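You operate a simulated robot arm through the tools that you are given. There is no shell and no other tool.

Carry out the task below with a simulated two-armed robot. There is one attempt and no reset: what you move stays moved.

Task
Fit a relay from the Spares drawer into the empty socket.
Fine: push the drawer home, close and lock the mains door, then switch the mains on; the other spares stay in the drawer. Where these are worked on the way, their far stop is far enough and under half their travel is too little: spares drawer.

It is judged by the outcome, as a careful person would: the job done as asked, and still so three seconds after it is handed in. It fails if anything else is knocked over, pushed out of place, dropped, spilled or broken.

Robot
Two 7-joint arms with fingered hands on one trunk that stands fixed in place. Base frame: the origin is at the foot of the trunk, x ahead of it, y to its left, z up. Units: cm, rad, N and s.
The left shoulder is at [3, 13.6, 135.5], the right one opposite. Each reaches about 125.3 cm from its shoulder. Payload 5 kg a hand.
Tool frame (each hand has its own): the origin (TCP) lies between the finger pads and is the grasp point; the fingertips stand 4.2 cm ahead of it; z points along the fingers, y is the line along which they close. The gripper opens to 20.8 cm. The gripper's body begins 11.9 cm behind the TCP. The gripper is a hand of 4 fingers: y runs from the thumb to the fingers, the wrist lies at [0, 0, -33.2] in the tool frame.
Orientation is that of the tool frame in the base frame, as a unit quaternion [x, y, z, w]. With the fingers straight down and closing along the base's y, the tool's x points along the base's -x, its y along +y and its z along -z.

Tools
- The arms move only by the tool nudge_tool. It takes "left_increments", "right_increments" or both (then of equal length, played together; a hand with none holds still); each is a list of rows, each a list of 6 numbers: the shift along the tool's x, y, z in units of 30 mm (1.0 is 30 mm), then the turn, a rotation vector about the tool's x, y, z in units of 5 degrees (1.0 is 5 degrees). In form: [[dx, dy, dz, rx, ry, rz], ...]. A call has 1 to 20 rows; each row shifts and turns the commanded pose from where the row before left it, along the tool's axes as they then stand. A call with a number of a shift or a turn outside -1 to 1 is refused whole. A row lasts 0.2 s, in which the tool goes at most 5 cm and 0.15 rad; a call with a longer step from one row to the next is refused whole. Where a pose cannot be reached the arm comes as near as it can. A force on the tool above 40 N (or 10 N above the force at the start of the call, whichever is more), or a blocked arm, ends the call early, and 0.2 s more pass. In this call time passes only in rows, and 0.2 s behind the last. It gives the time, the measured TCP pose, the force on the tool (base axes), the opening and the grip force at its end, in the units of the frame above (readings bear some noise), with the torque about the TCP (base axes, N m) and any sound that the robot's microphone picked up.
- Cameras (640 x 400 px; columns grow to the right, rows downward): "scene" is now at [4.93, 1.01, 208.22]; the picture's right is [0.13, -0.99, 0.00], its down [-0.75, -0.10, -0.65] and it looks along [0.65, 0.08, -0.76] (base axes); focal length 318 px, centre (320, 200). "left" rides on the left gripper at [-10.1, 0.1, -14.5] in its tool frame; the picture's right is [0.00, -1.00, 0.00], its down [0.82, 0.00, -0.57] and it looks along [0.57, 0.00, 0.82] (tool axes); focal length 261 px, centre (320, 200). "right" rides on the right gripper at [10.1, 0, -14.5] in its tool frame; the picture's right is [-0.01, 1.00, 0.00], its down [-0.82, 0.00, -0.57] and it looks along [-0.57, 0.00, 0.82] (tool axes); focal length 261 px, centre (320, 200). There is no depth. A picture from a camera that has moved, and an enlarged one, comes with that camera's place and axes in the base frame and with its lens.
- grab_frame(camera): a new picture of that camera. No time passes.
- slide_trunk(by): slides the trunk up (or, below 0, down) by that many cm; the arms and the scene camera ride with it, the base frame stays. It gives what a move gives, with no picture.
- curl_fingers(finger1, finger2, finger3, thumb_bend, hand): sets how far each is bent, from 0 (flat) to 100 (curled in); at 30 the hand is open as for a grip, at 70 the pads meet at the TCP. One left out holds its place. A second passes; each finger stops where it meets its share of the squeeze, and holds until it gets a number again. It is the only way to open and close the hand. It gives what a move gives, with no picture; readings hold the bend of each and the force on the fingers (four entries, about 0 where the hand has none), thumb and palm.
- head_to(pan, tilt): turns the head with the scene camera to pan (to the left, within 2.496 rad either way) and tilt (down, from -0.506 to 1.204), counted from straight ahead of the robot. It gives what a move gives.
- close_up(camera, box): a new picture of the part [left, top, right, bottom] of that camera's present view, enlarged. No time passes.
- job_done(): hands the job in; it is judged then, once.

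Places have to be worked out from the pictures, the camera data and where the tool is seen. Open the grippers and draw the arms clear of the work before you hand the job in, unless the task says otherwise.

The tools are called after "Request:" as name(argument=value, ...) on one line, values as JSON. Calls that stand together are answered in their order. nudge_tool: Moves the arms, as the interface text tells. Its arguments: {"type":"object","properties":{"left_increments":{"type":"array"},"right_increments":{"type":"array"}},"required":[]} The other tools are called the same way: slide_trunk (by) slides the trunk up or down; curl_fingers (finger1, finger2, finger3, thumb_bend, hand) moves the fingers one by one; head_to (pan, tilt) turns the head that bears the scene camera; grab_frame (camera) takes a picture; close_up (camera, box) takes an enlarged picture of a part of a camera's view; job_done () hands the job in.

At the start:

```text
time: 0.0
left_tool_pos: [49.5, 56.69, 164.29]
left_tool_rot: [0.0, 1.0, 0.001, 0.0]
left_force: [0.2, -0.1, 0.3]
left_wrist_torque: [-0.01, 0.0, 0.04]
left_gripper_width: 20.77
left_finger_force: 0.1
left_shape: jaw
left_bend: [30.0, 30.0, 30.0, 30.0]
left_finger forces: [0.1, 0.0, 0.0, 0.0, 0.0, 0.0]
right_tool_pos: [54.31, 9.56, 163.32]
right_tool_rot: [-0.001, 1.0, -0.001, 0.0]
right_force: [0.2, 0.4, -1.1]
right_wrist_torque: [0.0, -0.02, 0.0]
right_gripper_width: 20.75
right_finger_force: 0.0
right_shape: jaw
right_bend: [30.0, 30.0, 30.0, 30.0]
right_finger forces: [0.1, 0.1, 0.0, 0.0, 0.0, 0.0]
trunk travel left (down, up): [-37.5, 11.5]
head pan, tilt: [0.131, 0.86]
```

scene: 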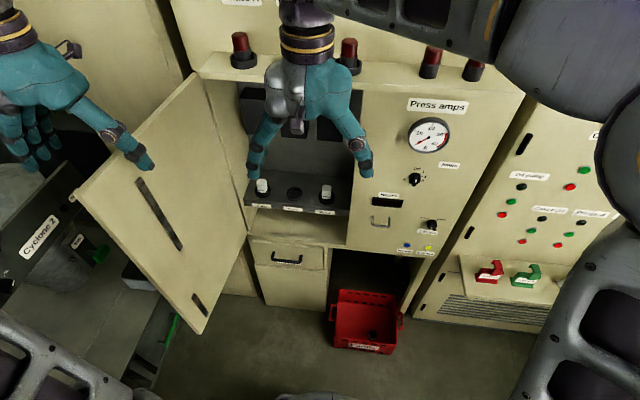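
right: 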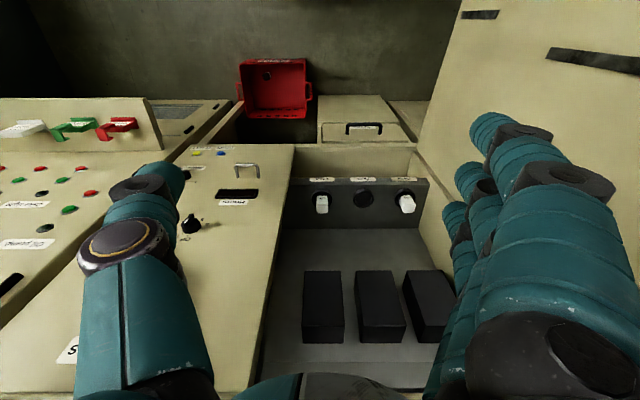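
left: 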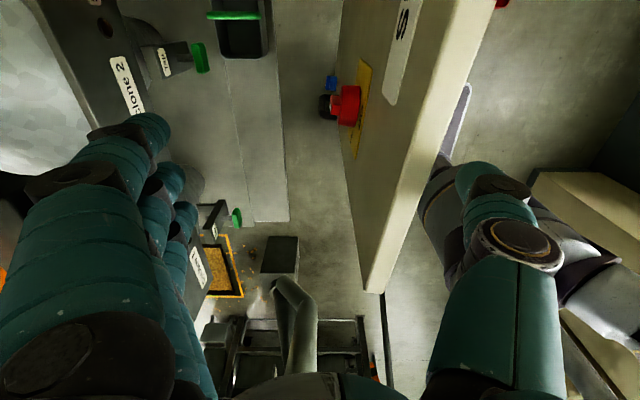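

I start by looking around more carefully: close-ups of the cabinet, the drawer, and the open door.

Request:
close_up(camera="scene", box=[220, 60, 460, 210])

Request:
close_up(camera="scene", box=[220, 180, 460, 330])

Request:
close_up(camera="scene", box=[430, 120, 640, 320])

Request:
close_up(camera="right", box=[200, 50, 460, 380])

Request:
close_up(camera="left", box=[280, 0, 500, 200])

```text
2.67 times, centred on (340, 135) of scene
camera zoom: at [4.93, 1.01, 208.22], right [0.13, -0.99, 0.0], down [-0.75, -0.1, -0.65], along [0.65, 0.08, -0.76], focal length 847 px, centre (267, 373)
```

zoom: 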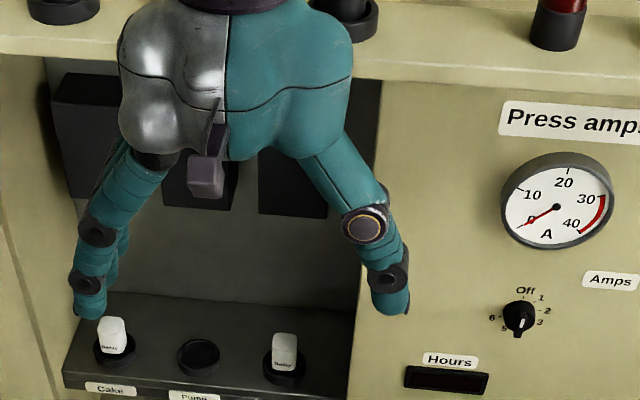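

```text
2.67 times, centred on (340, 255) of scene
camera zoom: at [4.93, 1.01, 208.22], right [0.13, -0.99, 0.0], down [-0.75, -0.1, -0.65], along [0.65, 0.08, -0.76], focal length 847 px, centre (267, 53)
```

zoom: 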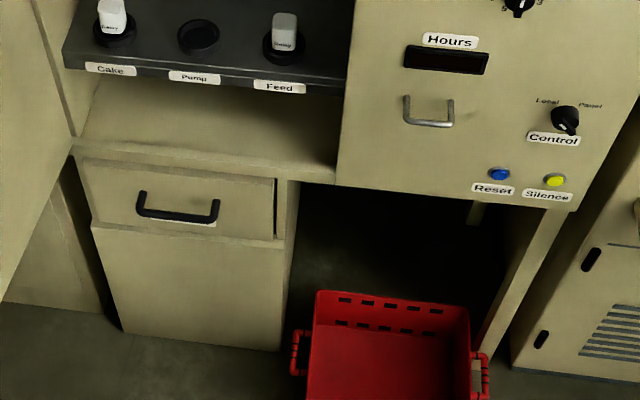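

```text
2.00 times, centred on (535, 220) of scene
camera zoom: at [4.93, 1.01, 208.22], right [0.13, -0.99, 0.0], down [-0.75, -0.1, -0.65], along [0.65, 0.08, -0.76], focal length 635 px, centre (-110, 160)
```

zoom: 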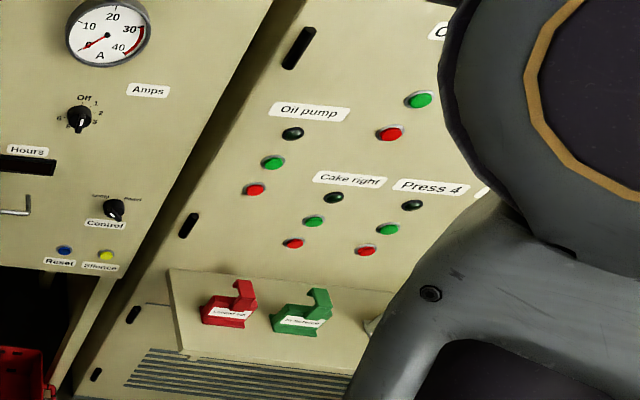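

```text
1.21 times, centred on (330, 215) of right
camera zoom: at [44.25, 9.5, 177.83], right [0.01, 1.0, 0.0], down [0.82, 0.0, 0.57], along [0.57, 0.0, -0.82], focal length 316 px, centre (308, 182)
```

zoom: 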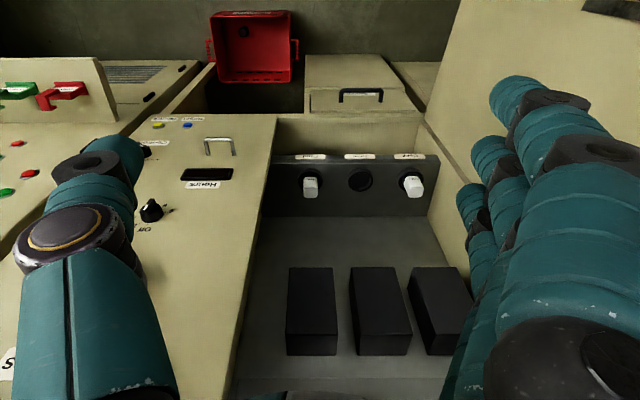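

```text
2.00 times, centred on (390, 100) of left
camera zoom: at [59.48, 56.55, 178.79], right [0.0, -1.0, 0.0], down [-0.82, 0.0, 0.57], along [-0.57, 0.0, -0.82], focal length 521 px, centre (180, 400)
```

zoom: 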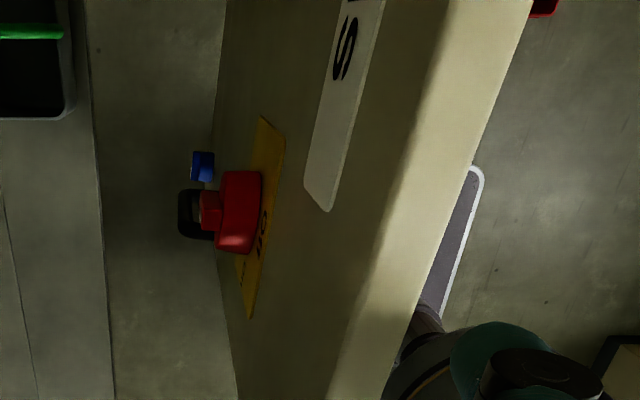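

The mains door (hinged left of the relay cabinet) stands open with a red rotary switch and something blue on its outer face. I look around with the head to get more views.

Request:
head_to(pan=0.5, tilt=0.6)

Request:
grab_frame(camera="scene")

Request:
head_to(pan=0.131, tilt=0.5)

Request:
grab_frame(camera="scene")

Request:
head_to(pan=-0.4, tilt=0.7)

Request:
grab_frame(camera="scene")

Request:
head_to(pan=0.131, tilt=1.1)

Request:
grab_frame(camera="scene")

```text
time: 0.8
left_tool_pos: [49.51, 56.66, 164.14]
left_tool_rot: [-0.001, 1.0, 0.001, 0.0]
left_force: [-0.3, 0.3, 0.8]
left_wrist_torque: [0.01, 0.05, 0.01]
left_gripper_width: 20.81
left_finger_force: 0.1
left_shape: jaw
left_bend: [30.0, 30.0, 30.0, 30.0]
left_finger forces: [0.0, 0.0, 0.1, 0.0, 0.0, 0.0]
right_tool_pos: [54.32, 9.48, 163.36]
right_tool_rot: [0.0, 1.0, 0.0, 0.0]
right_force: [-0.2, -1.0, 0.3]
right_wrist_torque: [0.03, 0.01, -0.01]
right_gripper_width: 20.77
right_finger_force: 0.0
right_shape: jaw
right_bend: [30.0, 30.0, 30.0, 30.0]
right_finger forces: [0.1, 0.1, 0.0, 0.0, 0.1, 0.0]
trunk travel left (down, up): [-37.5, 11.5]
head pan, tilt: [0.499, 0.6]
```

```text
taken
camera scene: at [5.01, 4.2, 210.39], right [0.48, -0.88, 0.0], down [-0.5, -0.27, -0.82], along [0.72, 0.39, -0.57], focal length 318 px, centre (320, 200)
```

scene: 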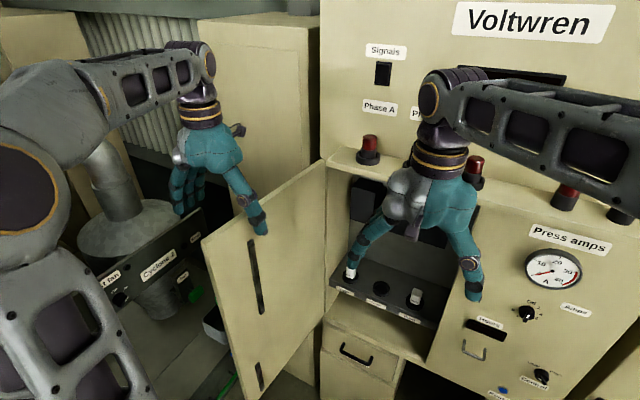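

```text
time: 1.7
left_tool_pos: [49.57, 56.71, 164.21]
left_tool_rot: [0.001, 1.0, 0.0, 0.0]
left_force: [-0.3, 0.0, 0.4]
left_wrist_torque: [-0.01, 0.03, 0.03]
left_gripper_width: 20.76
left_finger_force: 0.1
left_shape: jaw
left_bend: [30.0, 30.0, 30.0, 30.0]
left_finger forces: [0.0, 0.0, 0.0, 0.0, 0.1, 0.0]
right_tool_pos: [54.26, 9.52, 163.47]
right_tool_rot: [0.0, 1.0, 0.0, 0.0]
right_force: [-0.3, 1.0, -0.7]
right_wrist_torque: [0.0, -0.02, 0.01]
right_gripper_width: 20.75
right_finger_force: 0.1
right_shape: jaw
right_bend: [30.0, 30.0, 30.0, 30.0]
right_finger forces: [0.0, 0.1, 0.1, 0.0, 0.1, 0.0]
trunk travel left (down, up): [-37.5, 11.5]
head pan, tilt: [0.131, 0.499]
```

```text
taken
camera scene: at [6.25, 1.21, 211.3], right [0.13, -0.99, 0.0], down [-0.47, -0.06, -0.88], along [0.87, 0.11, -0.48], focal length 318 px, centre (320, 200)
```

scene: 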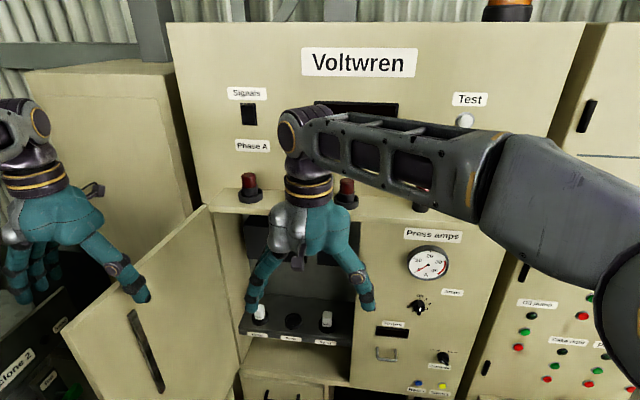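

```text
time: 2.6
left_tool_pos: [49.5, 56.64, 164.1]
left_tool_rot: [-0.001, 1.0, 0.001, 0.0]
left_force: [0.3, 0.0, -0.4]
left_wrist_torque: [-0.02, 0.01, -0.04]
left_gripper_width: 20.77
left_finger_force: 0.1
left_shape: jaw
left_bend: [30.0, 30.0, 30.0, 30.0]
left_finger forces: [0.0, 0.0, 0.1, 0.1, 0.1, 0.0]
right_tool_pos: [54.28, 9.41, 163.39]
right_tool_rot: [-0.001, 1.0, 0.0, 0.0]
right_force: [-0.3, -0.2, -0.2]
right_wrist_torque: [0.0, -0.01, 0.02]
right_gripper_width: 20.79
right_finger_force: 0.0
right_shape: jaw
right_bend: [30.0, 30.0, 30.0, 30.0]
right_finger forces: [0.0, 0.0, 0.0, 0.0, 0.1, 0.0]
trunk travel left (down, up): [-37.5, 11.5]
head pan, tilt: [-0.4, 0.7]
```

```text
taken
camera scene: at [5.06, -3.3, 209.54], right [-0.39, -0.92, 0.0], down [-0.59, 0.25, -0.77], along [0.7, -0.3, -0.64], focal length 318 px, centre (320, 200)
```

scene: 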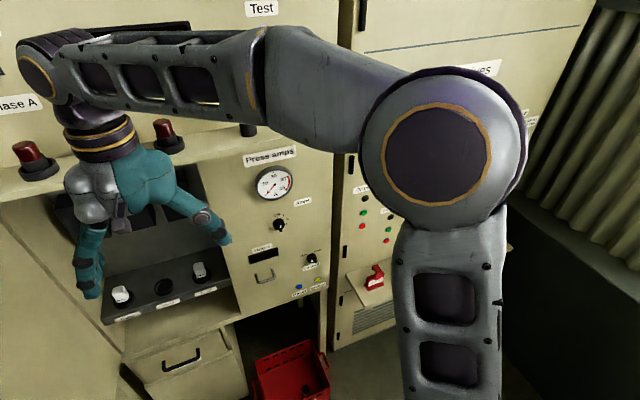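

```text
time: 3.6
left_tool_pos: [49.42, 56.62, 164.28]
left_tool_rot: [0.0, 1.0, 0.001, 0.0]
left_force: [-0.2, 0.2, 0.4]
left_wrist_torque: [0.03, -0.01, 0.01]
left_gripper_width: 20.8
left_finger_force: 0.1
left_shape: jaw
left_bend: [30.0, 30.0, 30.0, 30.0]
left_finger forces: [0.0, 0.0, 0.0, 0.0, 0.0, 0.0]
right_tool_pos: [54.22, 9.58, 163.45]
right_tool_rot: [0.0, 1.0, 0.001, 0.0]
right_force: [0.1, -1.1, -0.4]
right_wrist_torque: [0.0, 0.05, -0.02]
right_gripper_width: 20.79
right_finger_force: 0.0
right_shape: jaw
right_bend: [30.0, 30.0, 30.0, 30.0]
right_finger forces: [0.0, 0.0, 0.1, 0.1, 0.0, 0.0]
trunk travel left (down, up): [-37.5, 11.5]
head pan, tilt: [0.131, 1.1]
```

```text
taken
camera scene: at [3.49, 0.8, 206.54], right [0.13, -0.99, 0.0], down [-0.88, -0.12, -0.45], along [0.45, 0.06, -0.89], focal length 318 px, centre (320, 200)
```

scene: 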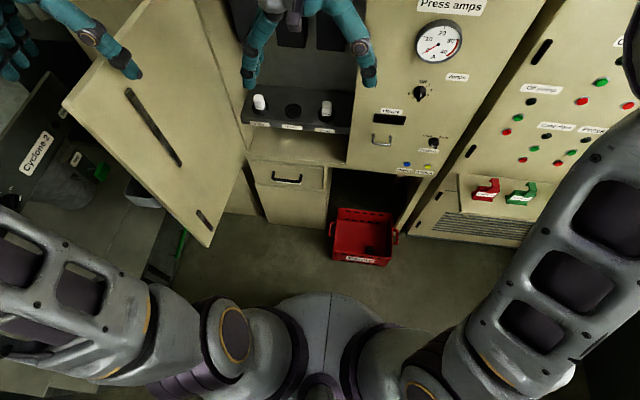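

From two-camera triangulation: door's free top edge ≈ [40, 52, 164] (left hand straddles it from above), drawer handle ≈ [80, 26, 76], empty Pump socket ≈ [91, 23, 110]. I first lift the left hand straight up and then out to see the door's outer face, and lower/tilt the right hand to look into the relay recess.

Request:
nudge_tool(left_increments=[[0, 0, -1, 0, 0, 0], [0, 0, -1, 0, 0, 0], [0, 0, -1, 0, 0, 0], [0, 0, -1, 0, 0, 0], [0, 0, -1, 0, 0, 0], [0, 1, 0, 0, 0, 0], [0, 1, 0, 0, 0, 0], [0, 1, 0, 0, 0, 0], [0, 1, 0, 0, 0, 0], [0, 0, 0, 0, 0, -1], [0, 0, 0, 0, 0, -1], [0, 0, 0, 0, 0, -1], [0, 0, 0, 0, 0, -1], [0, 0, 0, 0, 0, -1], [0, 0, 0, 0, 0, -1], [0, 0, 0, 0, 0, -1], [0, 0, 0, 0, 0, -1], [0, 0, 0, 0, 0, -1], [0, 0, 0, 0, 0, -1]], right_increments=[[0.333, 0.333, 0.933, 0, 0, 0], [0.333, 0.333, 0.933, 0, 0, 0], [0.333, 0.333, 0.933, 0, 0, 0], [0.333, 0.333, 0.933, 0, 0, 0], [0.333, 0.333, 0.933, 0, 0, 0], [0.333, 0.333, 0.933, 0, 0, 0], [0.333, 0.333, 0.933, 0, 0, 0], [0.333, 0.333, 0.933, 0, 0, 0], [0.333, 0.333, 0.933, 0, 0, 0], [0.333, 0.333, 0.933, 0, 0, 0], [0, 0, 0, 0, -1, 0], [0, 0, 0, 0, -1, 0], [0, 0, 0, 0, -1, 0], [0, 0, 0, 0, -1, 0], [0, 0, 0, 0, -1, 0], [0, 0, 0, 0, -1, 0], [0, 0, 0, 0, -1, 0], [0, 0, 0, 0, -1, 0], [0, 0, 0, 0, -1, 0]])

Request:
grab_frame(camera="right")

Request:
grab_frame(camera="left")

Request:
grab_frame(camera="scene")

```text
time: 7.6
left_tool_pos: [49.52, 68.69, 179.21]
left_tool_rot: [-0.424, 0.906, 0.0, 0.001]
left_force: [-0.4, -0.5, -0.4]
left_wrist_torque: [-0.02, 0.0, -0.01]
left_gripper_width: 20.79
left_finger_force: 0.0
left_shape: jaw
left_bend: [30.0, 30.0, 30.0, 30.0]
left_finger forces: [0.0, 0.0, 0.0, 0.1, 0.0, 0.0]
right_tool_pos: [44.36, 19.65, 135.37]
right_tool_rot: [0.0, 0.924, 0.001, 0.383]
right_force: [-0.2, 0.3, 0.4]
right_wrist_torque: [0.02, 0.02, 0.0]
right_gripper_width: 20.78
right_finger_force: 0.1
right_shape: jaw
right_bend: [30.0, 30.0, 30.0, 30.0]
right_finger forces: [0.0, 0.1, 0.0, 0.0, 0.0, 0.0]
trunk travel left (down, up): [-37.5, 11.5]
head pan, tilt: [0.131, 1.1]
```

```text
taken
camera right: at [26.92, 19.62, 138.46], right [0.0, 1.0, 0.0], down [0.17, 0.0, 0.98], along [0.98, 0.0, -0.17], focal length 261 px, centre (320, 200)
```

right: 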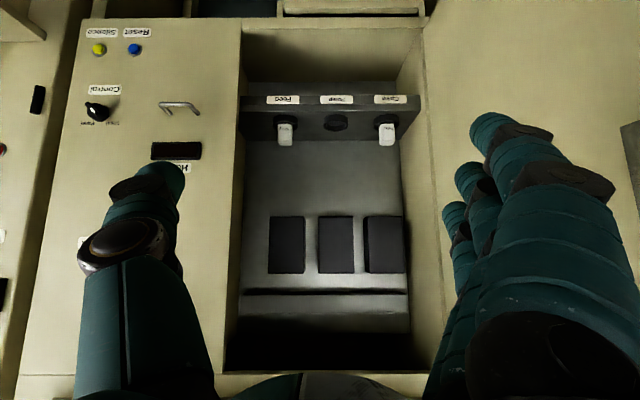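

```text
taken
camera left: at [55.81, 76.28, 193.86], right [0.77, -0.64, 0.0], down [-0.52, -0.63, 0.57], along [-0.36, -0.44, -0.82], focal length 261 px, centre (320, 200)
```

left: 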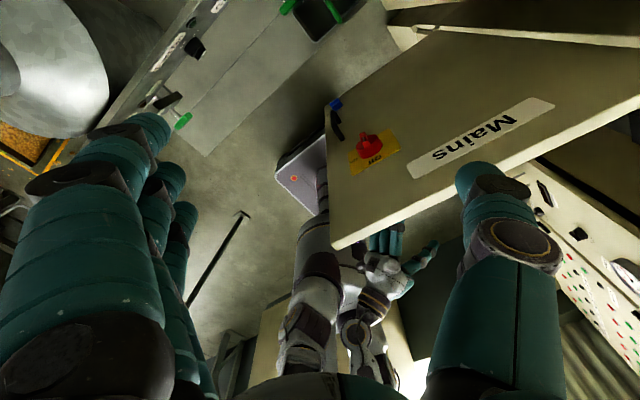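

```text
taken
camera scene: at [3.4, 0.87, 206.54], right [0.13, -0.99, 0.0], down [-0.88, -0.12, -0.45], along [0.45, 0.06, -0.89], focal length 318 px, centre (320, 200)
```

scene: 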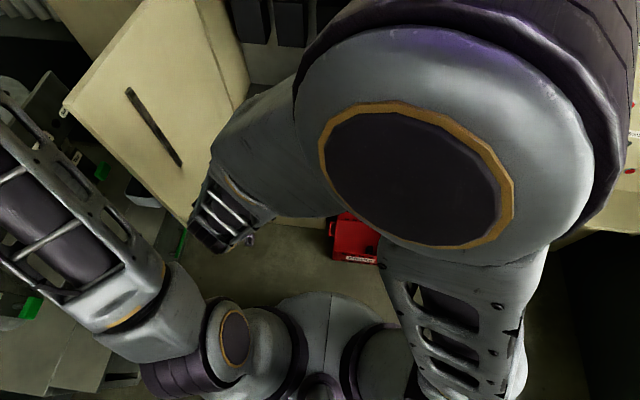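

Good views. I zoom on the recess/sockets from the right camera and on the lock and mains switch from the left camera.

Request:
close_up(camera="right", box=[230, 70, 430, 195])

Request:
close_up(camera="left", box=[300, 80, 560, 240])

Request:
close_up(camera="right", box=[220, 0, 460, 100])

```text
3.20 times, centred on (330, 132) of right
camera zoom: at [26.92, 19.62, 138.46], right [0.0, 1.0, 0.0], down [0.17, 0.0, 0.98], along [0.98, 0.0, -0.17], focal length 834 px, centre (288, 416)
```

zoom: 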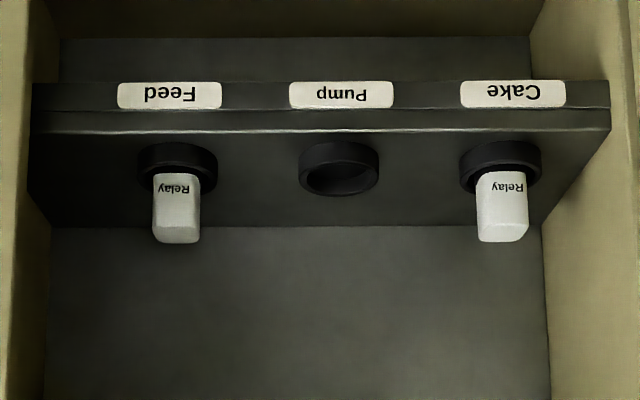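

```text
2.46 times, centred on (430, 160) of left
camera zoom: at [55.81, 76.28, 193.86], right [0.77, -0.64, 0.0], down [-0.52, -0.63, 0.57], along [-0.36, -0.44, -0.82], focal length 642 px, centre (49, 298)
```

zoom: 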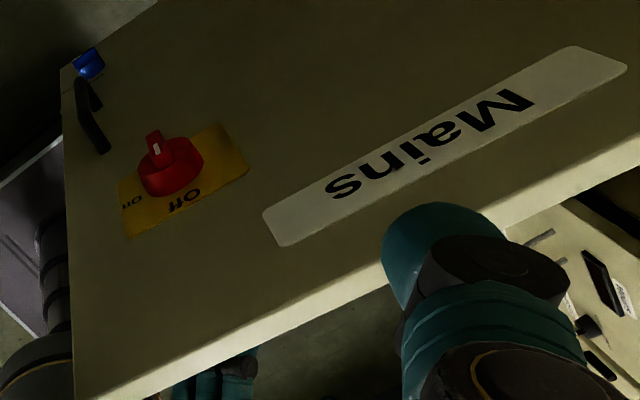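

```text
2.67 times, centred on (340, 50) of right
camera zoom: at [26.92, 19.62, 138.46], right [0.0, 1.0, 0.0], down [0.17, 0.0, 0.98], along [0.98, 0.0, -0.17], focal length 695 px, centre (267, 600)
```

zoom: 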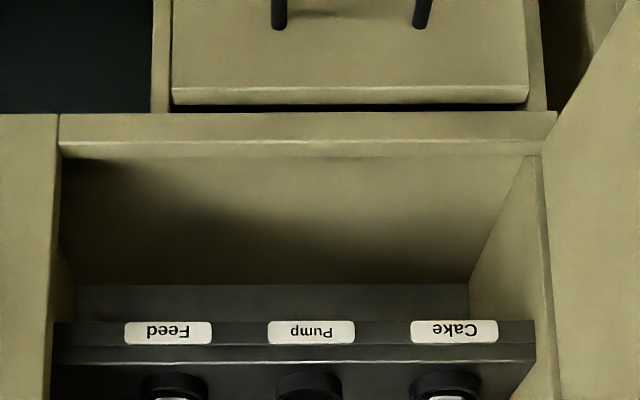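

The red mains switch, a black handle and a blue catch are on the door's outer face; the relay sockets stand on a horizontal shelf (Pump socket ≈ [96, 24, 104]). I lower the trunk for a better reach to the drawer (both hands are in free air) and look at the drawer.

Request:
slide_trunk(by=-25)

Request:
grab_frame(camera="right")

Request:
grab_frame(camera="left")

```text
time: 10.2
left_tool_pos: [49.55, 68.56, 154.22]
left_tool_rot: [-0.423, 0.906, 0.0, -0.001]
left_force: [-0.7, 0.1, 0.1]
left_wrist_torque: [-0.02, 0.01, 0.02]
left_gripper_width: 20.78
left_finger_force: 0.0
left_shape: jaw
left_bend: [30.0, 30.0, 30.0, 30.0]
left_finger forces: [0.0, 0.0, 0.1, 0.0, 0.0, 0.0]
right_tool_pos: [44.32, 19.58, 110.36]
right_tool_rot: [0.0, 0.924, -0.001, 0.383]
right_force: [0.8, -0.2, 0.7]
right_wrist_torque: [0.02, -0.01, 0.04]
right_gripper_width: 20.77
right_finger_force: 0.1
right_shape: jaw
right_bend: [30.0, 30.0, 30.0, 30.0]
right_finger forces: [0.0, 0.0, 0.0, 0.1, 0.0, 0.1]
trunk travel left (down, up): [-12.5, 36.5]
head pan, tilt: [0.131, 1.1]
```

```text
taken
camera right: at [26.99, 19.57, 113.48], right [0.0, 1.0, 0.0], down [0.18, 0.0, 0.98], along [0.98, 0.0, -0.18], focal length 261 px, centre (320, 200)
```

right: 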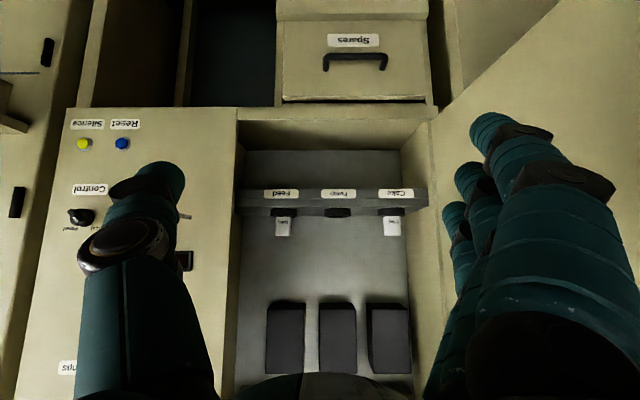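

```text
taken
camera left: at [55.88, 76.23, 168.88], right [0.77, -0.64, 0.0], down [-0.52, -0.63, 0.57], along [-0.37, -0.44, -0.82], focal length 261 px, centre (320, 200)
```

left: 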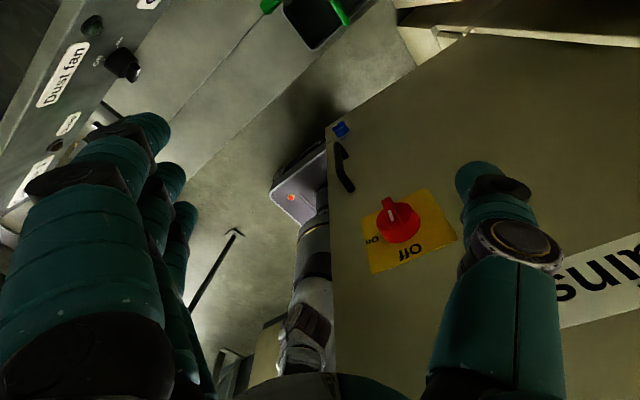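

I zoom in on the shelf edge and the drawer from this lower viewpoint to triangulate them precisely.

Request:
close_up(camera="right", box=[230, 170, 430, 295])

Request:
close_up(camera="right", box=[260, 0, 460, 125])

Request:
close_up(camera="left", box=[310, 100, 502, 220])

```text
3.20 times, centred on (330, 232) of right
camera zoom: at [26.99, 19.57, 113.48], right [0.0, 1.0, 0.0], down [0.18, 0.0, 0.98], along [0.98, 0.0, -0.18], focal length 834 px, centre (288, 96)
```

zoom: 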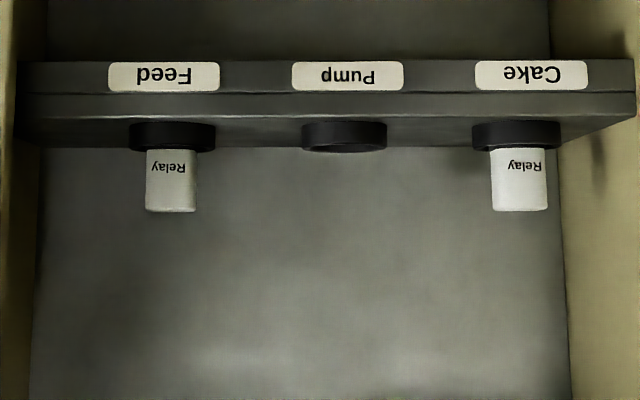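

```text
3.20 times, centred on (360, 62) of right
camera zoom: at [26.99, 19.57, 113.48], right [0.0, 1.0, 0.0], down [0.18, 0.0, 0.98], along [0.98, 0.0, -0.18], focal length 834 px, centre (192, 640)
```

zoom: 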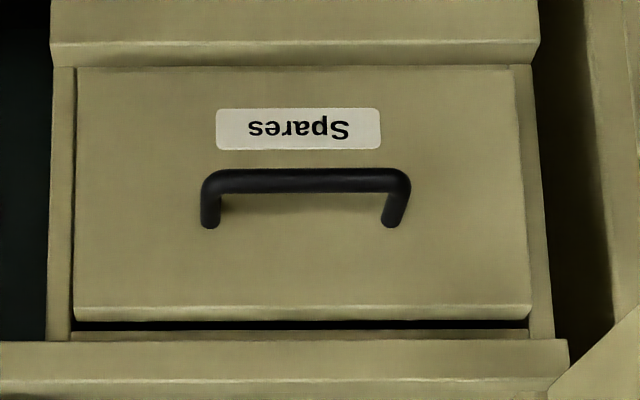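

```text
3.33 times, centred on (406, 160) of left
camera zoom: at [55.88, 76.23, 168.88], right [0.77, -0.64, 0.0], down [-0.52, -0.63, 0.57], along [-0.37, -0.44, -0.82], focal length 869 px, centre (33, 333)
```

zoom: 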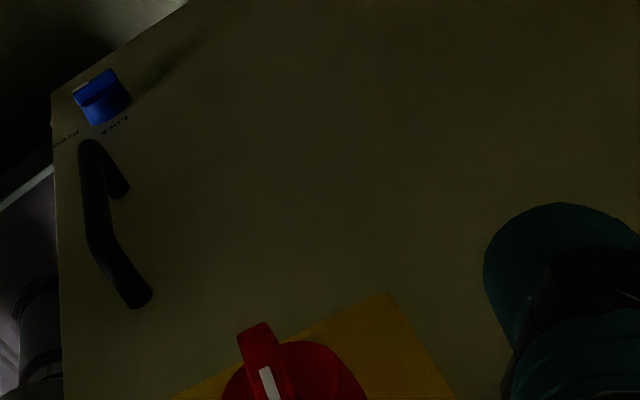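

Estimates: shelf ring top (Pump) ≈ [93.1, 24, 106]; drawer front at x≈86 (y 10.5–46, z 55–77); handle bar ≈ [81, 28.2, 69.7], ~15.7 cm long, ~5 cm stand-off. I roll the right hand 90° so the fingers will straddle the bar from above and below.

Request:
nudge_tool(right_increments=[[0, 0, 0, 0, 0, 1], [0, 0, 0, 0, 0, 1], [0, 0, 0, 0, 0, 1], [0, 0, 0, 0, 0, 1], [0, 0, 0, 0, 0, 1], [0, 0, 0, 0, 0, 1], [0, 0, 0, 0, 0, 1], [0, 0, 0, 0, 0, 1], [0, 0, 0, 0, 0, 1], [0, 0, 0, 0, 0, 1], [0, 0, 0, 0, 0, 1], [0, 0, 0, 0, 0, 1], [0, 0, 0, 0, 0, 1], [0, 0, 0, 0, 0, 1], [0, 0, 0, 0, 0, 1], [0, 0, 0, 0, 0, 1], [0, 0, 0, 0, 0, 1], [0, 0, 0, 0, 0, 1]])

Request:
curl_fingers(hand="right", finger1=50, finger2=50, finger3=50, thumb_bend=50)

Request:
grab_frame(camera="right")

Request:
grab_frame(camera="scene")

```text
time: 14.0
left_tool_pos: [49.6, 68.63, 154.1]
left_tool_rot: [-0.423, 0.906, 0.001, 0.0]
left_force: [-0.3, 1.6, 0.9]
left_wrist_torque: [0.01, -0.03, 0.02]
left_gripper_width: 20.78
left_finger_force: 0.2
left_shape: jaw
left_bend: [30.0, 30.0, 30.0, 30.0]
left_finger forces: [0.1, 0.1, 0.1, 0.1, 0.0, 0.0]
right_tool_pos: [44.33, 19.53, 110.34]
right_tool_rot: [0.654, 0.653, 0.27, 0.27]
right_force: [1.2, -0.3, -0.4]
right_wrist_torque: [-0.01, 0.0, -0.02]
right_gripper_width: 20.79
right_finger_force: 0.0
right_shape: jaw
right_bend: [30.0, 30.0, 30.0, 30.0]
right_finger forces: [0.0, 0.0, 0.0, 0.1, 0.2, 0.0]
trunk travel left (down, up): [-12.5, 36.5]
head pan, tilt: [0.131, 1.1]
```

```text
time: 15.0
left_tool_pos: [49.52, 68.54, 154.25]
left_tool_rot: [-0.423, 0.906, 0.0, -0.001]
left_force: [0.0, -0.6, 0.8]
left_wrist_torque: [0.06, 0.03, 0.02]
left_gripper_width: 20.79
left_finger_force: 0.1
left_shape: jaw
left_bend: [30.0, 30.0, 30.0, 30.0]
left_finger forces: [0.0, 0.0, 0.0, 0.0, 0.0, 0.0]
right_tool_pos: [44.32, 19.71, 110.29]
right_tool_rot: [0.653, 0.654, 0.27, 0.271]
right_force: [-0.2, 0.0, -0.4]
right_wrist_torque: [0.03, 0.01, 0.0]
right_gripper_width: 12.18
right_finger_force: 0.0
right_shape: fingers
right_bend: [50.0, 50.0, 50.0, 50.0]
right_finger forces: [0.0, 0.0, 0.0, 0.0, 0.0, 0.0]
trunk travel left (down, up): [-12.5, 36.5]
head pan, tilt: [0.131, 1.1]
```

```text
taken
camera right: at [34.19, 29.58, 120.56], right [0.71, -0.01, 0.71], down [-0.41, -0.82, 0.4], along [0.58, -0.57, -0.58], focal length 261 px, centre (320, 200)
```

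right: 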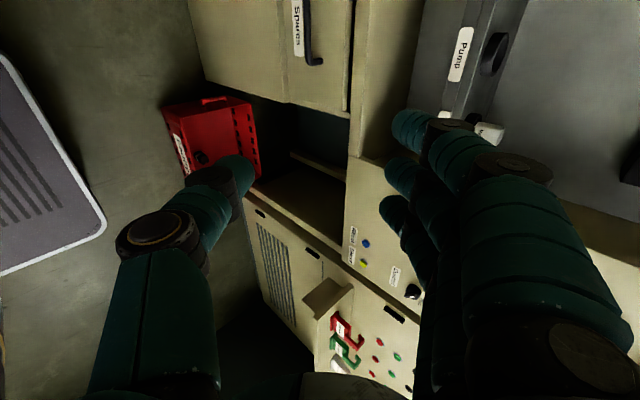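

```text
taken
camera scene: at [3.49, 0.83, 181.54], right [0.13, -0.99, 0.0], down [-0.88, -0.12, -0.45], along [0.45, 0.06, -0.89], focal length 318 px, centre (320, 200)
```

scene: 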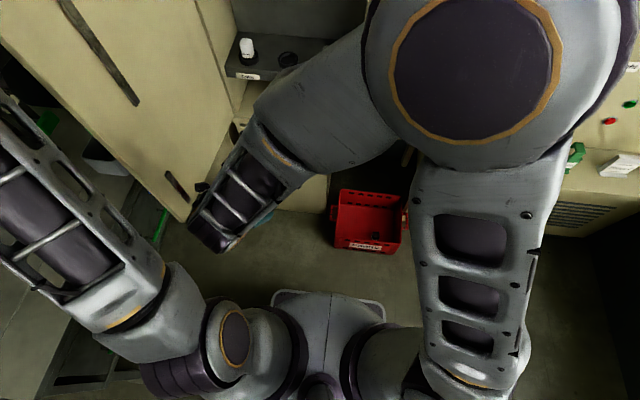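

Hand at opening 12 cm. I narrow it a bit, pitch the hand to ~30° below horizontal and move to a pre-grasp about 10 cm in front of the handle bar.

Request:
curl_fingers(hand="right", finger1=57, finger2=57, finger3=57, thumb_bend=57)

Request:
nudge_tool(right_increments=[[0, 0, 0, -1, 0, 0], [0, 0, 0, -1, 0, 0], [0, 0, 0, -1, 0, 0], [0.205, -0.4, 0.964, 0, 0, 0], [0.205, -0.4, 0.964, 0, 0, 0], [0.205, -0.4, 0.964, 0, 0, 0], [0.205, -0.4, 0.964, 0, 0, 0], [0.205, -0.4, 0.964, 0, 0, 0], [0.205, -0.4, 0.964, 0, 0, 0], [0.205, -0.4, 0.964, 0, 0, 0], [0.205, -0.4, 0.964, 0, 0, 0], [0.205, -0.4, 0.964, 0, 0, 0], [0.205, -0.4, 0.964, 0, 0, 0], [0.205, -0.4, 0.964, 0, 0, 0], [0.205, -0.4, 0.964, 0, 0, 0], [0.205, -0.4, 0.964, 0, 0, 0], [0.205, -0.4, 0.964, 0, 0, 0]])

Request:
grab_frame(camera="right")

Request:
grab_frame(camera="scene")

```text
time: 16.0
left_tool_pos: [49.52, 68.71, 154.35]
left_tool_rot: [-0.422, 0.906, 0.0, 0.0]
left_force: [-0.2, 0.4, -0.9]
left_wrist_torque: [-0.01, 0.01, 0.02]
left_gripper_width: 20.78
left_finger_force: 0.0
left_shape: jaw
left_bend: [30.0, 30.0, 30.0, 30.0]
left_finger forces: [0.1, 0.0, 0.0, 0.1, 0.0, 0.0]
right_tool_pos: [44.4, 19.52, 110.25]
right_tool_rot: [0.654, 0.653, 0.27, 0.27]
right_force: [0.2, 0.0, 0.4]
right_wrist_torque: [0.02, 0.01, -0.01]
right_gripper_width: 9.13
right_finger_force: 0.1
right_shape: fingers
right_bend: [56.0, 56.0, 56.0, 56.0]
right_finger forces: [0.0, 0.1, 0.1, 0.1, 0.0, 0.1]
trunk travel left (down, up): [-12.5, 36.5]
head pan, tilt: [0.131, 1.1]
```

```text
time: 19.6
left_tool_pos: [49.54, 68.66, 154.19]
left_tool_rot: [-0.422, 0.907, 0.001, 0.0]
left_force: [0.9, 0.9, 0.3]
left_wrist_torque: [-0.03, 0.04, -0.02]
left_gripper_width: 20.76
left_finger_force: 0.2
left_shape: jaw
left_bend: [30.0, 30.0, 30.0, 30.0]
left_finger forces: [0.0, 0.0, 0.0, 0.0, 0.1, 0.0]
right_tool_pos: [70.91, 28.11, 75.5]
right_tool_rot: [0.613, 0.612, 0.354, 0.353]
right_force: [0.1, -0.1, 1.4]
right_wrist_torque: [-0.02, 0.05, -0.02]
right_gripper_width: 9.1
right_finger_force: 0.1
right_shape: fingers
right_bend: [56.0, 56.0, 56.0, 56.0]
right_finger forces: [0.0, 0.0, 0.0, 0.0, 0.0, 0.1]
trunk travel left (down, up): [-12.5, 36.5]
head pan, tilt: [0.131, 1.1]
```

```text
taken
camera right: at [58.44, 38.1, 82.68], right [0.5, 0.0, 0.87], down [-0.5, -0.82, 0.28], along [0.71, -0.57, -0.41], focal length 261 px, centre (320, 200)
```

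right: 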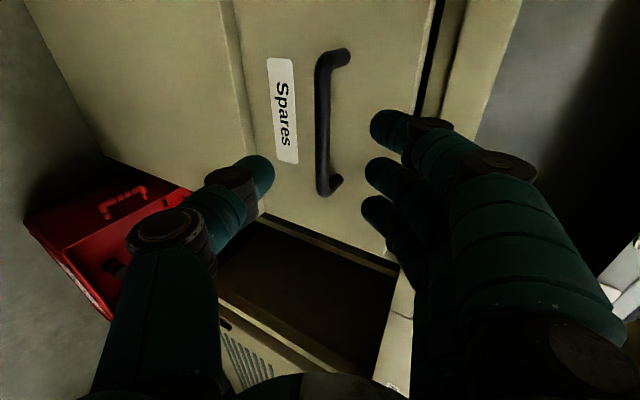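

```text
taken
camera scene: at [3.56, 0.87, 181.53], right [0.13, -0.99, 0.0], down [-0.88, -0.12, -0.45], along [0.45, 0.06, -0.89], focal length 318 px, centre (320, 200)
```

scene: 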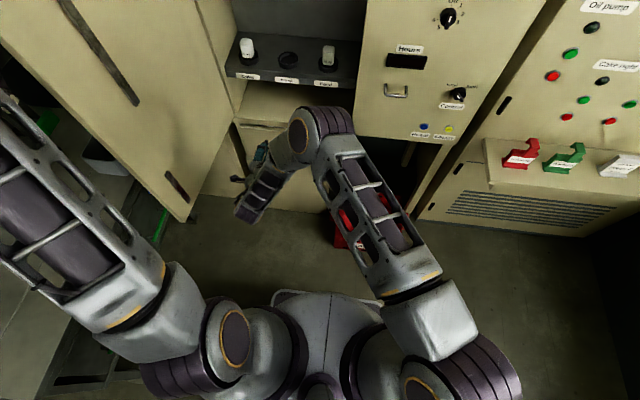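

The bar lies almost exactly on the hand's closing plane (0.3 cm toward the fingers side). I narrow the opening a little more and advance ~9.3 cm along the tool axis so the fingers straddle the bar.

Request:
curl_fingers(hand="right", finger1=61, finger2=61, finger3=61, thumb_bend=61)

Request:
nudge_tool(right_increments=[[0, 0.02, 0.62, 0, 0, 0], [0, 0.02, 0.62, 0, 0, 0], [0, 0.02, 0.62, 0, 0, 0], [0, 0.02, 0.62, 0, 0, 0], [0, 0.02, 0.62, 0, 0, 0]])

Request:
grab_frame(camera="right")

```text
time: 20.6
left_tool_pos: [49.45, 68.62, 154.23]
left_tool_rot: [-0.423, 0.906, 0.0, 0.0]
left_force: [-0.2, -0.3, 0.2]
left_wrist_torque: [0.01, -0.01, 0.03]
left_gripper_width: 20.78
left_finger_force: 0.0
left_shape: jaw
left_bend: [30.0, 30.0, 30.0, 30.0]
left_finger forces: [0.0, 0.0, 0.1, 0.0, 0.0, 0.1]
right_tool_pos: [70.86, 27.98, 75.44]
right_tool_rot: [0.613, 0.612, 0.354, 0.354]
right_force: [0.2, 0.8, 0.1]
right_wrist_torque: [0.0, -0.01, 0.0]
right_gripper_width: 6.76
right_finger_force: 0.1
right_shape: fingers
right_bend: [61.0, 61.0, 61.0, 61.0]
right_finger forces: [0.0, 0.0, 0.0, 0.1, 0.0, 0.0]
trunk travel left (down, up): [-12.5, 36.5]
head pan, tilt: [0.131, 1.1]
```

```text
time: 21.8
left_tool_pos: [49.45, 68.59, 154.32]
left_tool_rot: [-0.423, 0.906, 0.0, 0.001]
left_force: [-0.5, -0.6, 0.4]
left_wrist_torque: [-0.01, 0.0, -0.01]
left_gripper_width: 20.78
left_finger_force: 0.0
left_shape: jaw
left_bend: [30.0, 30.0, 30.0, 30.0]
left_finger forces: [0.0, 0.0, 0.0, 0.1, 0.1, 0.0]
right_tool_pos: [79.03, 28.06, 71.09]
right_tool_rot: [0.613, 0.613, 0.353, 0.353]
right_force: [-7.7, -0.9, -0.1]
right_wrist_torque: [0.01, 0.0, -0.04]
right_gripper_width: 6.47
right_finger_force: 3.9
right_shape: fingers
right_bend: [62.0, 62.0, 62.0, 61.0]
right_finger forces: [2.3, 2.6, 2.7, 0.0, 0.1, 0.0]
trunk travel left (down, up): [-12.5, 36.5]
head pan, tilt: [0.131, 1.1]
```

```text
taken
camera right: at [66.56, 38.09, 78.37], right [0.5, 0.0, 0.87], down [-0.5, -0.82, 0.28], along [0.71, -0.57, -0.41], focal length 261 px, centre (320, 200)
```

right: 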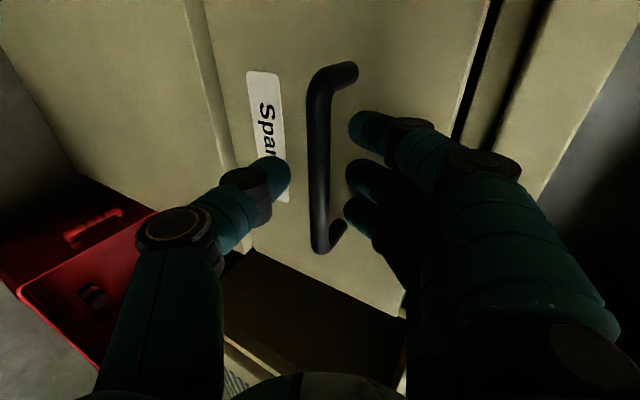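

The three fingertips just touch the drawer front above the bar, the bar being between fingers and thumb. I back off 0.4 cm and close on the bar.

Request:
nudge_tool(right_increments=[[0, 0, -0.15, 0, 0, 0]])

Request:
curl_fingers(hand="right", finger1=75, finger2=75, finger3=75, thumb_bend=75)

Request:
grab_frame(camera="right")

```text
time: 22.2
left_tool_pos: [49.45, 68.61, 154.17]
left_tool_rot: [-0.423, 0.906, 0.0, 0.0]
left_force: [0.1, -1.0, -0.2]
left_wrist_torque: [0.02, -0.02, -0.02]
left_gripper_width: 20.78
left_finger_force: 0.1
left_shape: jaw
left_bend: [30.0, 30.0, 30.0, 30.0]
left_finger forces: [0.1, 0.0, 0.0, 0.1, 0.0, 0.1]
right_tool_pos: [78.76, 27.95, 71.43]
right_tool_rot: [0.613, 0.612, 0.353, 0.354]
right_force: [0.2, 0.0, -0.7]
right_wrist_torque: [0.04, 0.04, -0.01]
right_gripper_width: 6.64
right_finger_force: 0.1
right_shape: fingers
right_bend: [61.0, 61.0, 61.0, 61.0]
right_finger forces: [0.0, 0.0, 0.0, 0.1, 0.0, 0.0]
trunk travel left (down, up): [-12.5, 36.5]
head pan, tilt: [0.131, 1.1]
```

```text
time: 23.2
left_tool_pos: [49.58, 68.64, 154.26]
left_tool_rot: [-0.423, 0.906, 0.001, 0.0]
left_force: [0.0, -0.5, 0.2]
left_wrist_torque: [0.01, 0.0, -0.01]
left_gripper_width: 20.8
left_finger_force: 0.1
left_shape: jaw
left_bend: [30.0, 30.0, 30.0, 30.0]
left_finger forces: [0.0, 0.0, 0.0, 0.0, 0.1, 0.0]
right_tool_pos: [78.94, 27.92, 71.25]
right_tool_rot: [0.614, 0.612, 0.352, 0.353]
right_force: [3.8, -2.0, 0.0]
right_wrist_torque: [-0.04, -0.07, -0.06]
right_gripper_width: 3.7
right_finger_force: 24.0
right_shape: fingers
right_bend: [69.0, 69.0, 68.0, 68.0]
right_finger forces: [8.4, 8.6, 8.5, 0.0, 22.7, 0.1]
trunk travel left (down, up): [-12.5, 36.5]
head pan, tilt: [0.131, 1.1]
```

```text
taken
camera right: at [66.33, 37.98, 78.59], right [0.5, -0.01, 0.87], down [-0.5, -0.82, 0.28], along [0.71, -0.57, -0.41], focal length 261 px, centre (320, 200)
```

right: 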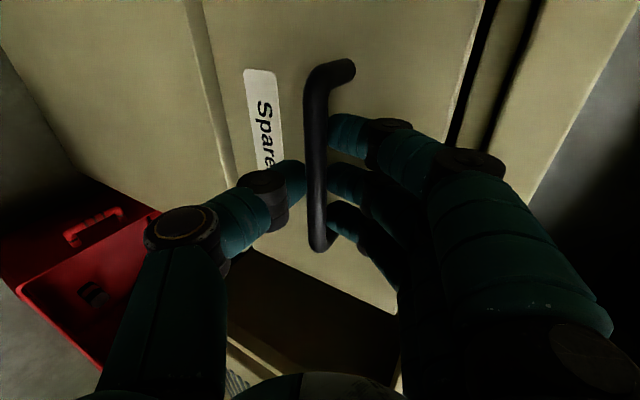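

The bar is gripped (24 N). I pull straight back along -x in small steps, watching the force.

Request:
nudge_tool(right_increments=[[0, -0.25, -0.433, 0, 0, 0], [0, -0.25, -0.433, 0, 0, 0], [0, -0.25, -0.433, 0, 0, 0], [0, -0.25, -0.433, 0, 0, 0]])

Request:
grab_frame(camera="right")

```text
time: 24.2
left_tool_pos: [49.45, 68.59, 154.28]
left_tool_rot: [-0.422, 0.907, 0.001, 0.0]
left_force: [0.2, 0.4, 0.3]
left_wrist_torque: [-0.02, -0.03, 0.01]
left_gripper_width: 20.78
left_finger_force: 0.1
left_shape: jaw
left_bend: [30.0, 30.0, 30.0, 30.0]
left_finger forces: [0.1, 0.0, 0.1, 0.0, 0.1, 0.1]
right_tool_pos: [72.84, 27.9, 71.34]
right_tool_rot: [0.613, 0.613, 0.353, 0.353]
right_force: [-1.0, -3.1, -0.7]
right_wrist_torque: [-0.07, 0.06, -0.07]
right_gripper_width: 3.69
right_finger_force: 23.1
right_shape: fingers
right_bend: [71.0, 71.0, 68.0, 67.0]
right_finger forces: [7.7, 7.9, 7.9, 0.0, 23.6, 0.0]
trunk travel left (down, up): [-12.5, 36.5]
head pan, tilt: [0.131, 1.1]
```

```text
taken
camera right: at [60.35, 37.98, 78.61], right [0.5, 0.0, 0.87], down [-0.5, -0.82, 0.28], along [0.71, -0.57, -0.41], focal length 261 px, centre (320, 200)
```

right: 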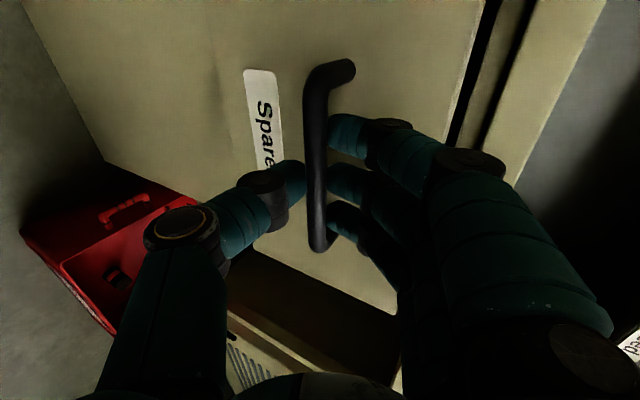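

The drawer moves freely with the hand (6 cm so far). I keep pulling in stages.

Request:
nudge_tool(right_increments=[[0, -0.25, -0.433, 0, 0, 0], [0, -0.25, -0.433, 0, 0, 0], [0, -0.25, -0.433, 0, 0, 0], [0, -0.25, -0.433, 0, 0, 0], [0, -0.25, -0.433, 0, 0, 0], [0, -0.25, -0.433, 0, 0, 0], [0, -0.25, -0.433, 0, 0, 0], [0, -0.25, -0.433, 0, 0, 0]])

Request:
grab_frame(camera="right")

Request:
grab_frame(camera="scene")

```text
time: 26.0
left_tool_pos: [49.56, 68.59, 154.2]
left_tool_rot: [-0.423, 0.906, 0.0, 0.0]
left_force: [-0.6, -0.3, -0.3]
left_wrist_torque: [-0.02, -0.02, -0.01]
left_gripper_width: 20.79
left_finger_force: 0.0
left_shape: jaw
left_bend: [30.0, 30.0, 30.0, 30.0]
left_finger forces: [0.0, 0.0, 0.0, 0.1, 0.2, 0.0]
right_tool_pos: [60.93, 27.95, 71.36]
right_tool_rot: [0.613, 0.612, 0.353, 0.353]
right_force: [-1.4, -7.1, -4.2]
right_wrist_torque: [-0.12, 0.11, -0.15]
right_gripper_width: 3.69
right_finger_force: 22.5
right_shape: fingers
right_bend: [71.0, 71.0, 71.0, 67.0]
right_finger forces: [7.0, 7.3, 7.5, 0.1, 23.2, 0.1]
trunk travel left (down, up): [-12.5, 36.5]
head pan, tilt: [0.131, 1.1]
```

```text
taken
camera right: at [48.44, 38.0, 78.65], right [0.5, -0.01, 0.87], down [-0.5, -0.82, 0.28], along [0.71, -0.57, -0.41], focal length 261 px, centre (320, 200)
```

right: 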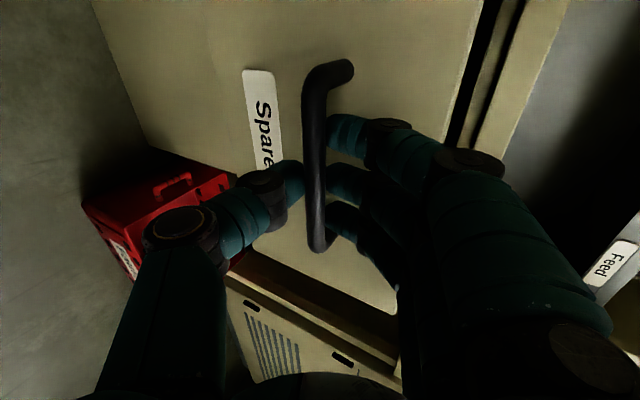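

```text
taken
camera scene: at [3.49, 0.79, 181.54], right [0.13, -0.99, 0.0], down [-0.88, -0.12, -0.45], along [0.45, 0.06, -0.89], focal length 318 px, centre (320, 200)
```

scene: 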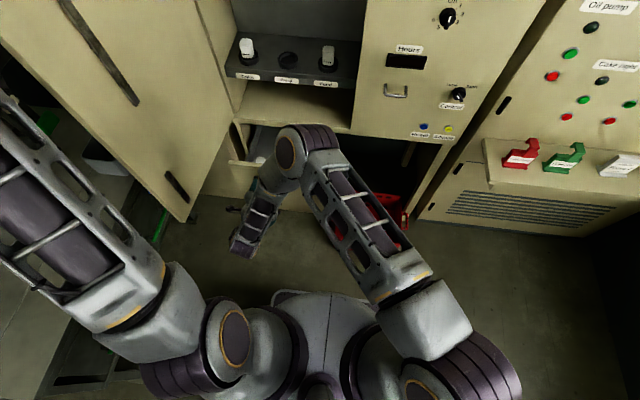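

About 18 cm out so far; I continue toward the far stop.

Request:
nudge_tool(right_increments=[[-0.03, -0.25, -0.433, 0, 0, 0], [-0.03, -0.25, -0.433, 0, 0, 0], [0, -0.25, -0.433, 0, 0, 0], [0, -0.25, -0.433, 0, 0, 0], [0, -0.25, -0.433, 0, 0, 0]])

Request:
grab_frame(camera="scene")

Request:
grab_frame(camera="right")

```text
time: 27.2
left_tool_pos: [49.44, 68.57, 154.42]
left_tool_rot: [-0.422, 0.907, 0.0, 0.0]
left_force: [-0.2, 0.1, 0.0]
left_wrist_torque: [0.0, -0.02, 0.02]
left_gripper_width: 20.77
left_finger_force: 0.0
left_shape: jaw
left_bend: [30.0, 30.0, 30.0, 30.0]
left_finger forces: [0.1, 0.0, 0.0, 0.0, 0.0, 0.1]
right_tool_pos: [53.13, 27.96, 71.38]
right_tool_rot: [0.613, 0.612, 0.353, 0.353]
right_force: [0.0, -3.6, -3.6]
right_wrist_torque: [-0.09, 0.11, -0.08]
right_gripper_width: 3.68
right_finger_force: 22.9
right_shape: fingers
right_bend: [71.0, 71.0, 71.0, 67.0]
right_finger forces: [7.1, 7.3, 7.3, 0.0, 23.5, 0.1]
trunk travel left (down, up): [-12.5, 36.5]
head pan, tilt: [0.131, 1.1]
```

```text
taken
camera scene: at [3.47, 0.85, 181.54], right [0.13, -0.99, 0.0], down [-0.88, -0.12, -0.45], along [0.45, 0.06, -0.89], focal length 318 px, centre (320, 200)
```

scene: 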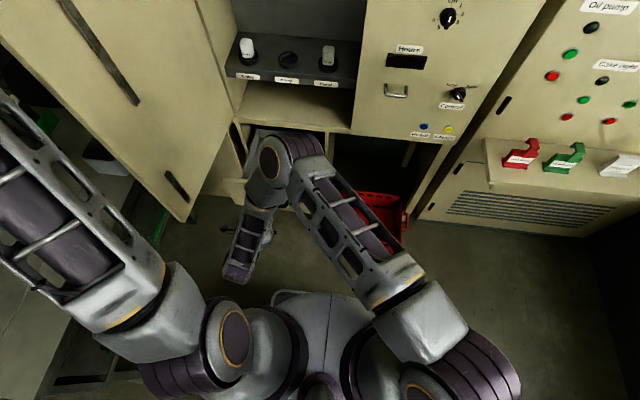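

```text
taken
camera right: at [40.71, 37.99, 78.67], right [0.5, -0.01, 0.87], down [-0.5, -0.82, 0.28], along [0.71, -0.57, -0.41], focal length 261 px, centre (320, 200)
```

right: 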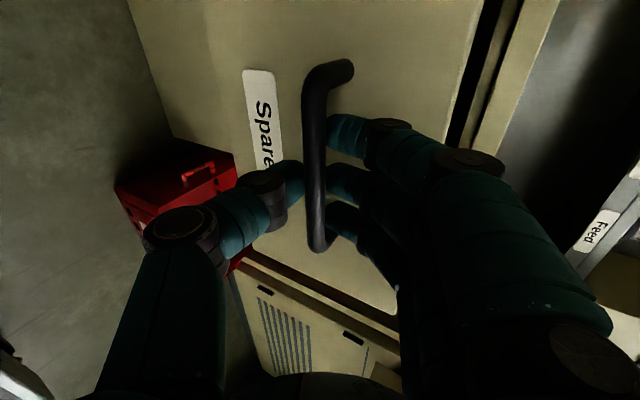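

About 26 cm out and still free. I pull a few centimetres more to find the stop.

Request:
nudge_tool(right_increments=[[0, -0.25, -0.433, 0, 0, 0], [0, -0.25, -0.433, 0, 0, 0], [0, -0.25, -0.433, 0, 0, 0]])

```text
time: 28.0
left_tool_pos: [49.0, 68.55, 154.57]
left_tool_rot: [-0.423, 0.906, 0.001, 0.002]
left_force: [-3.4, 0.5, 2.3]
left_wrist_torque: [-0.05, -0.5, 0.03]
left_gripper_width: 20.77
left_finger_force: 0.0
left_shape: jaw
left_bend: [30.0, 30.0, 30.0, 30.0]
left_finger forces: [0.0, 0.0, 0.1, 0.0, 0.0, 0.0]
right_tool_pos: [48.49, 28.22, 71.68]
right_tool_rot: [0.611, 0.611, 0.355, 0.355]
right_force: [5.2, 1.7, 17.9]
right_wrist_torque: [-0.09, -1.06, 0.13]
right_gripper_width: 2.85
right_finger_force: 8.8
right_shape: fingers
right_bend: [71.0, 71.0, 68.0, 74.0]
right_finger forces: [8.6, 0.0, 8.5, 0.0, 0.1, 0.0]
trunk travel left (down, up): [-12.5, 36.5]
head pan, tilt: [0.131, 1.1]
```

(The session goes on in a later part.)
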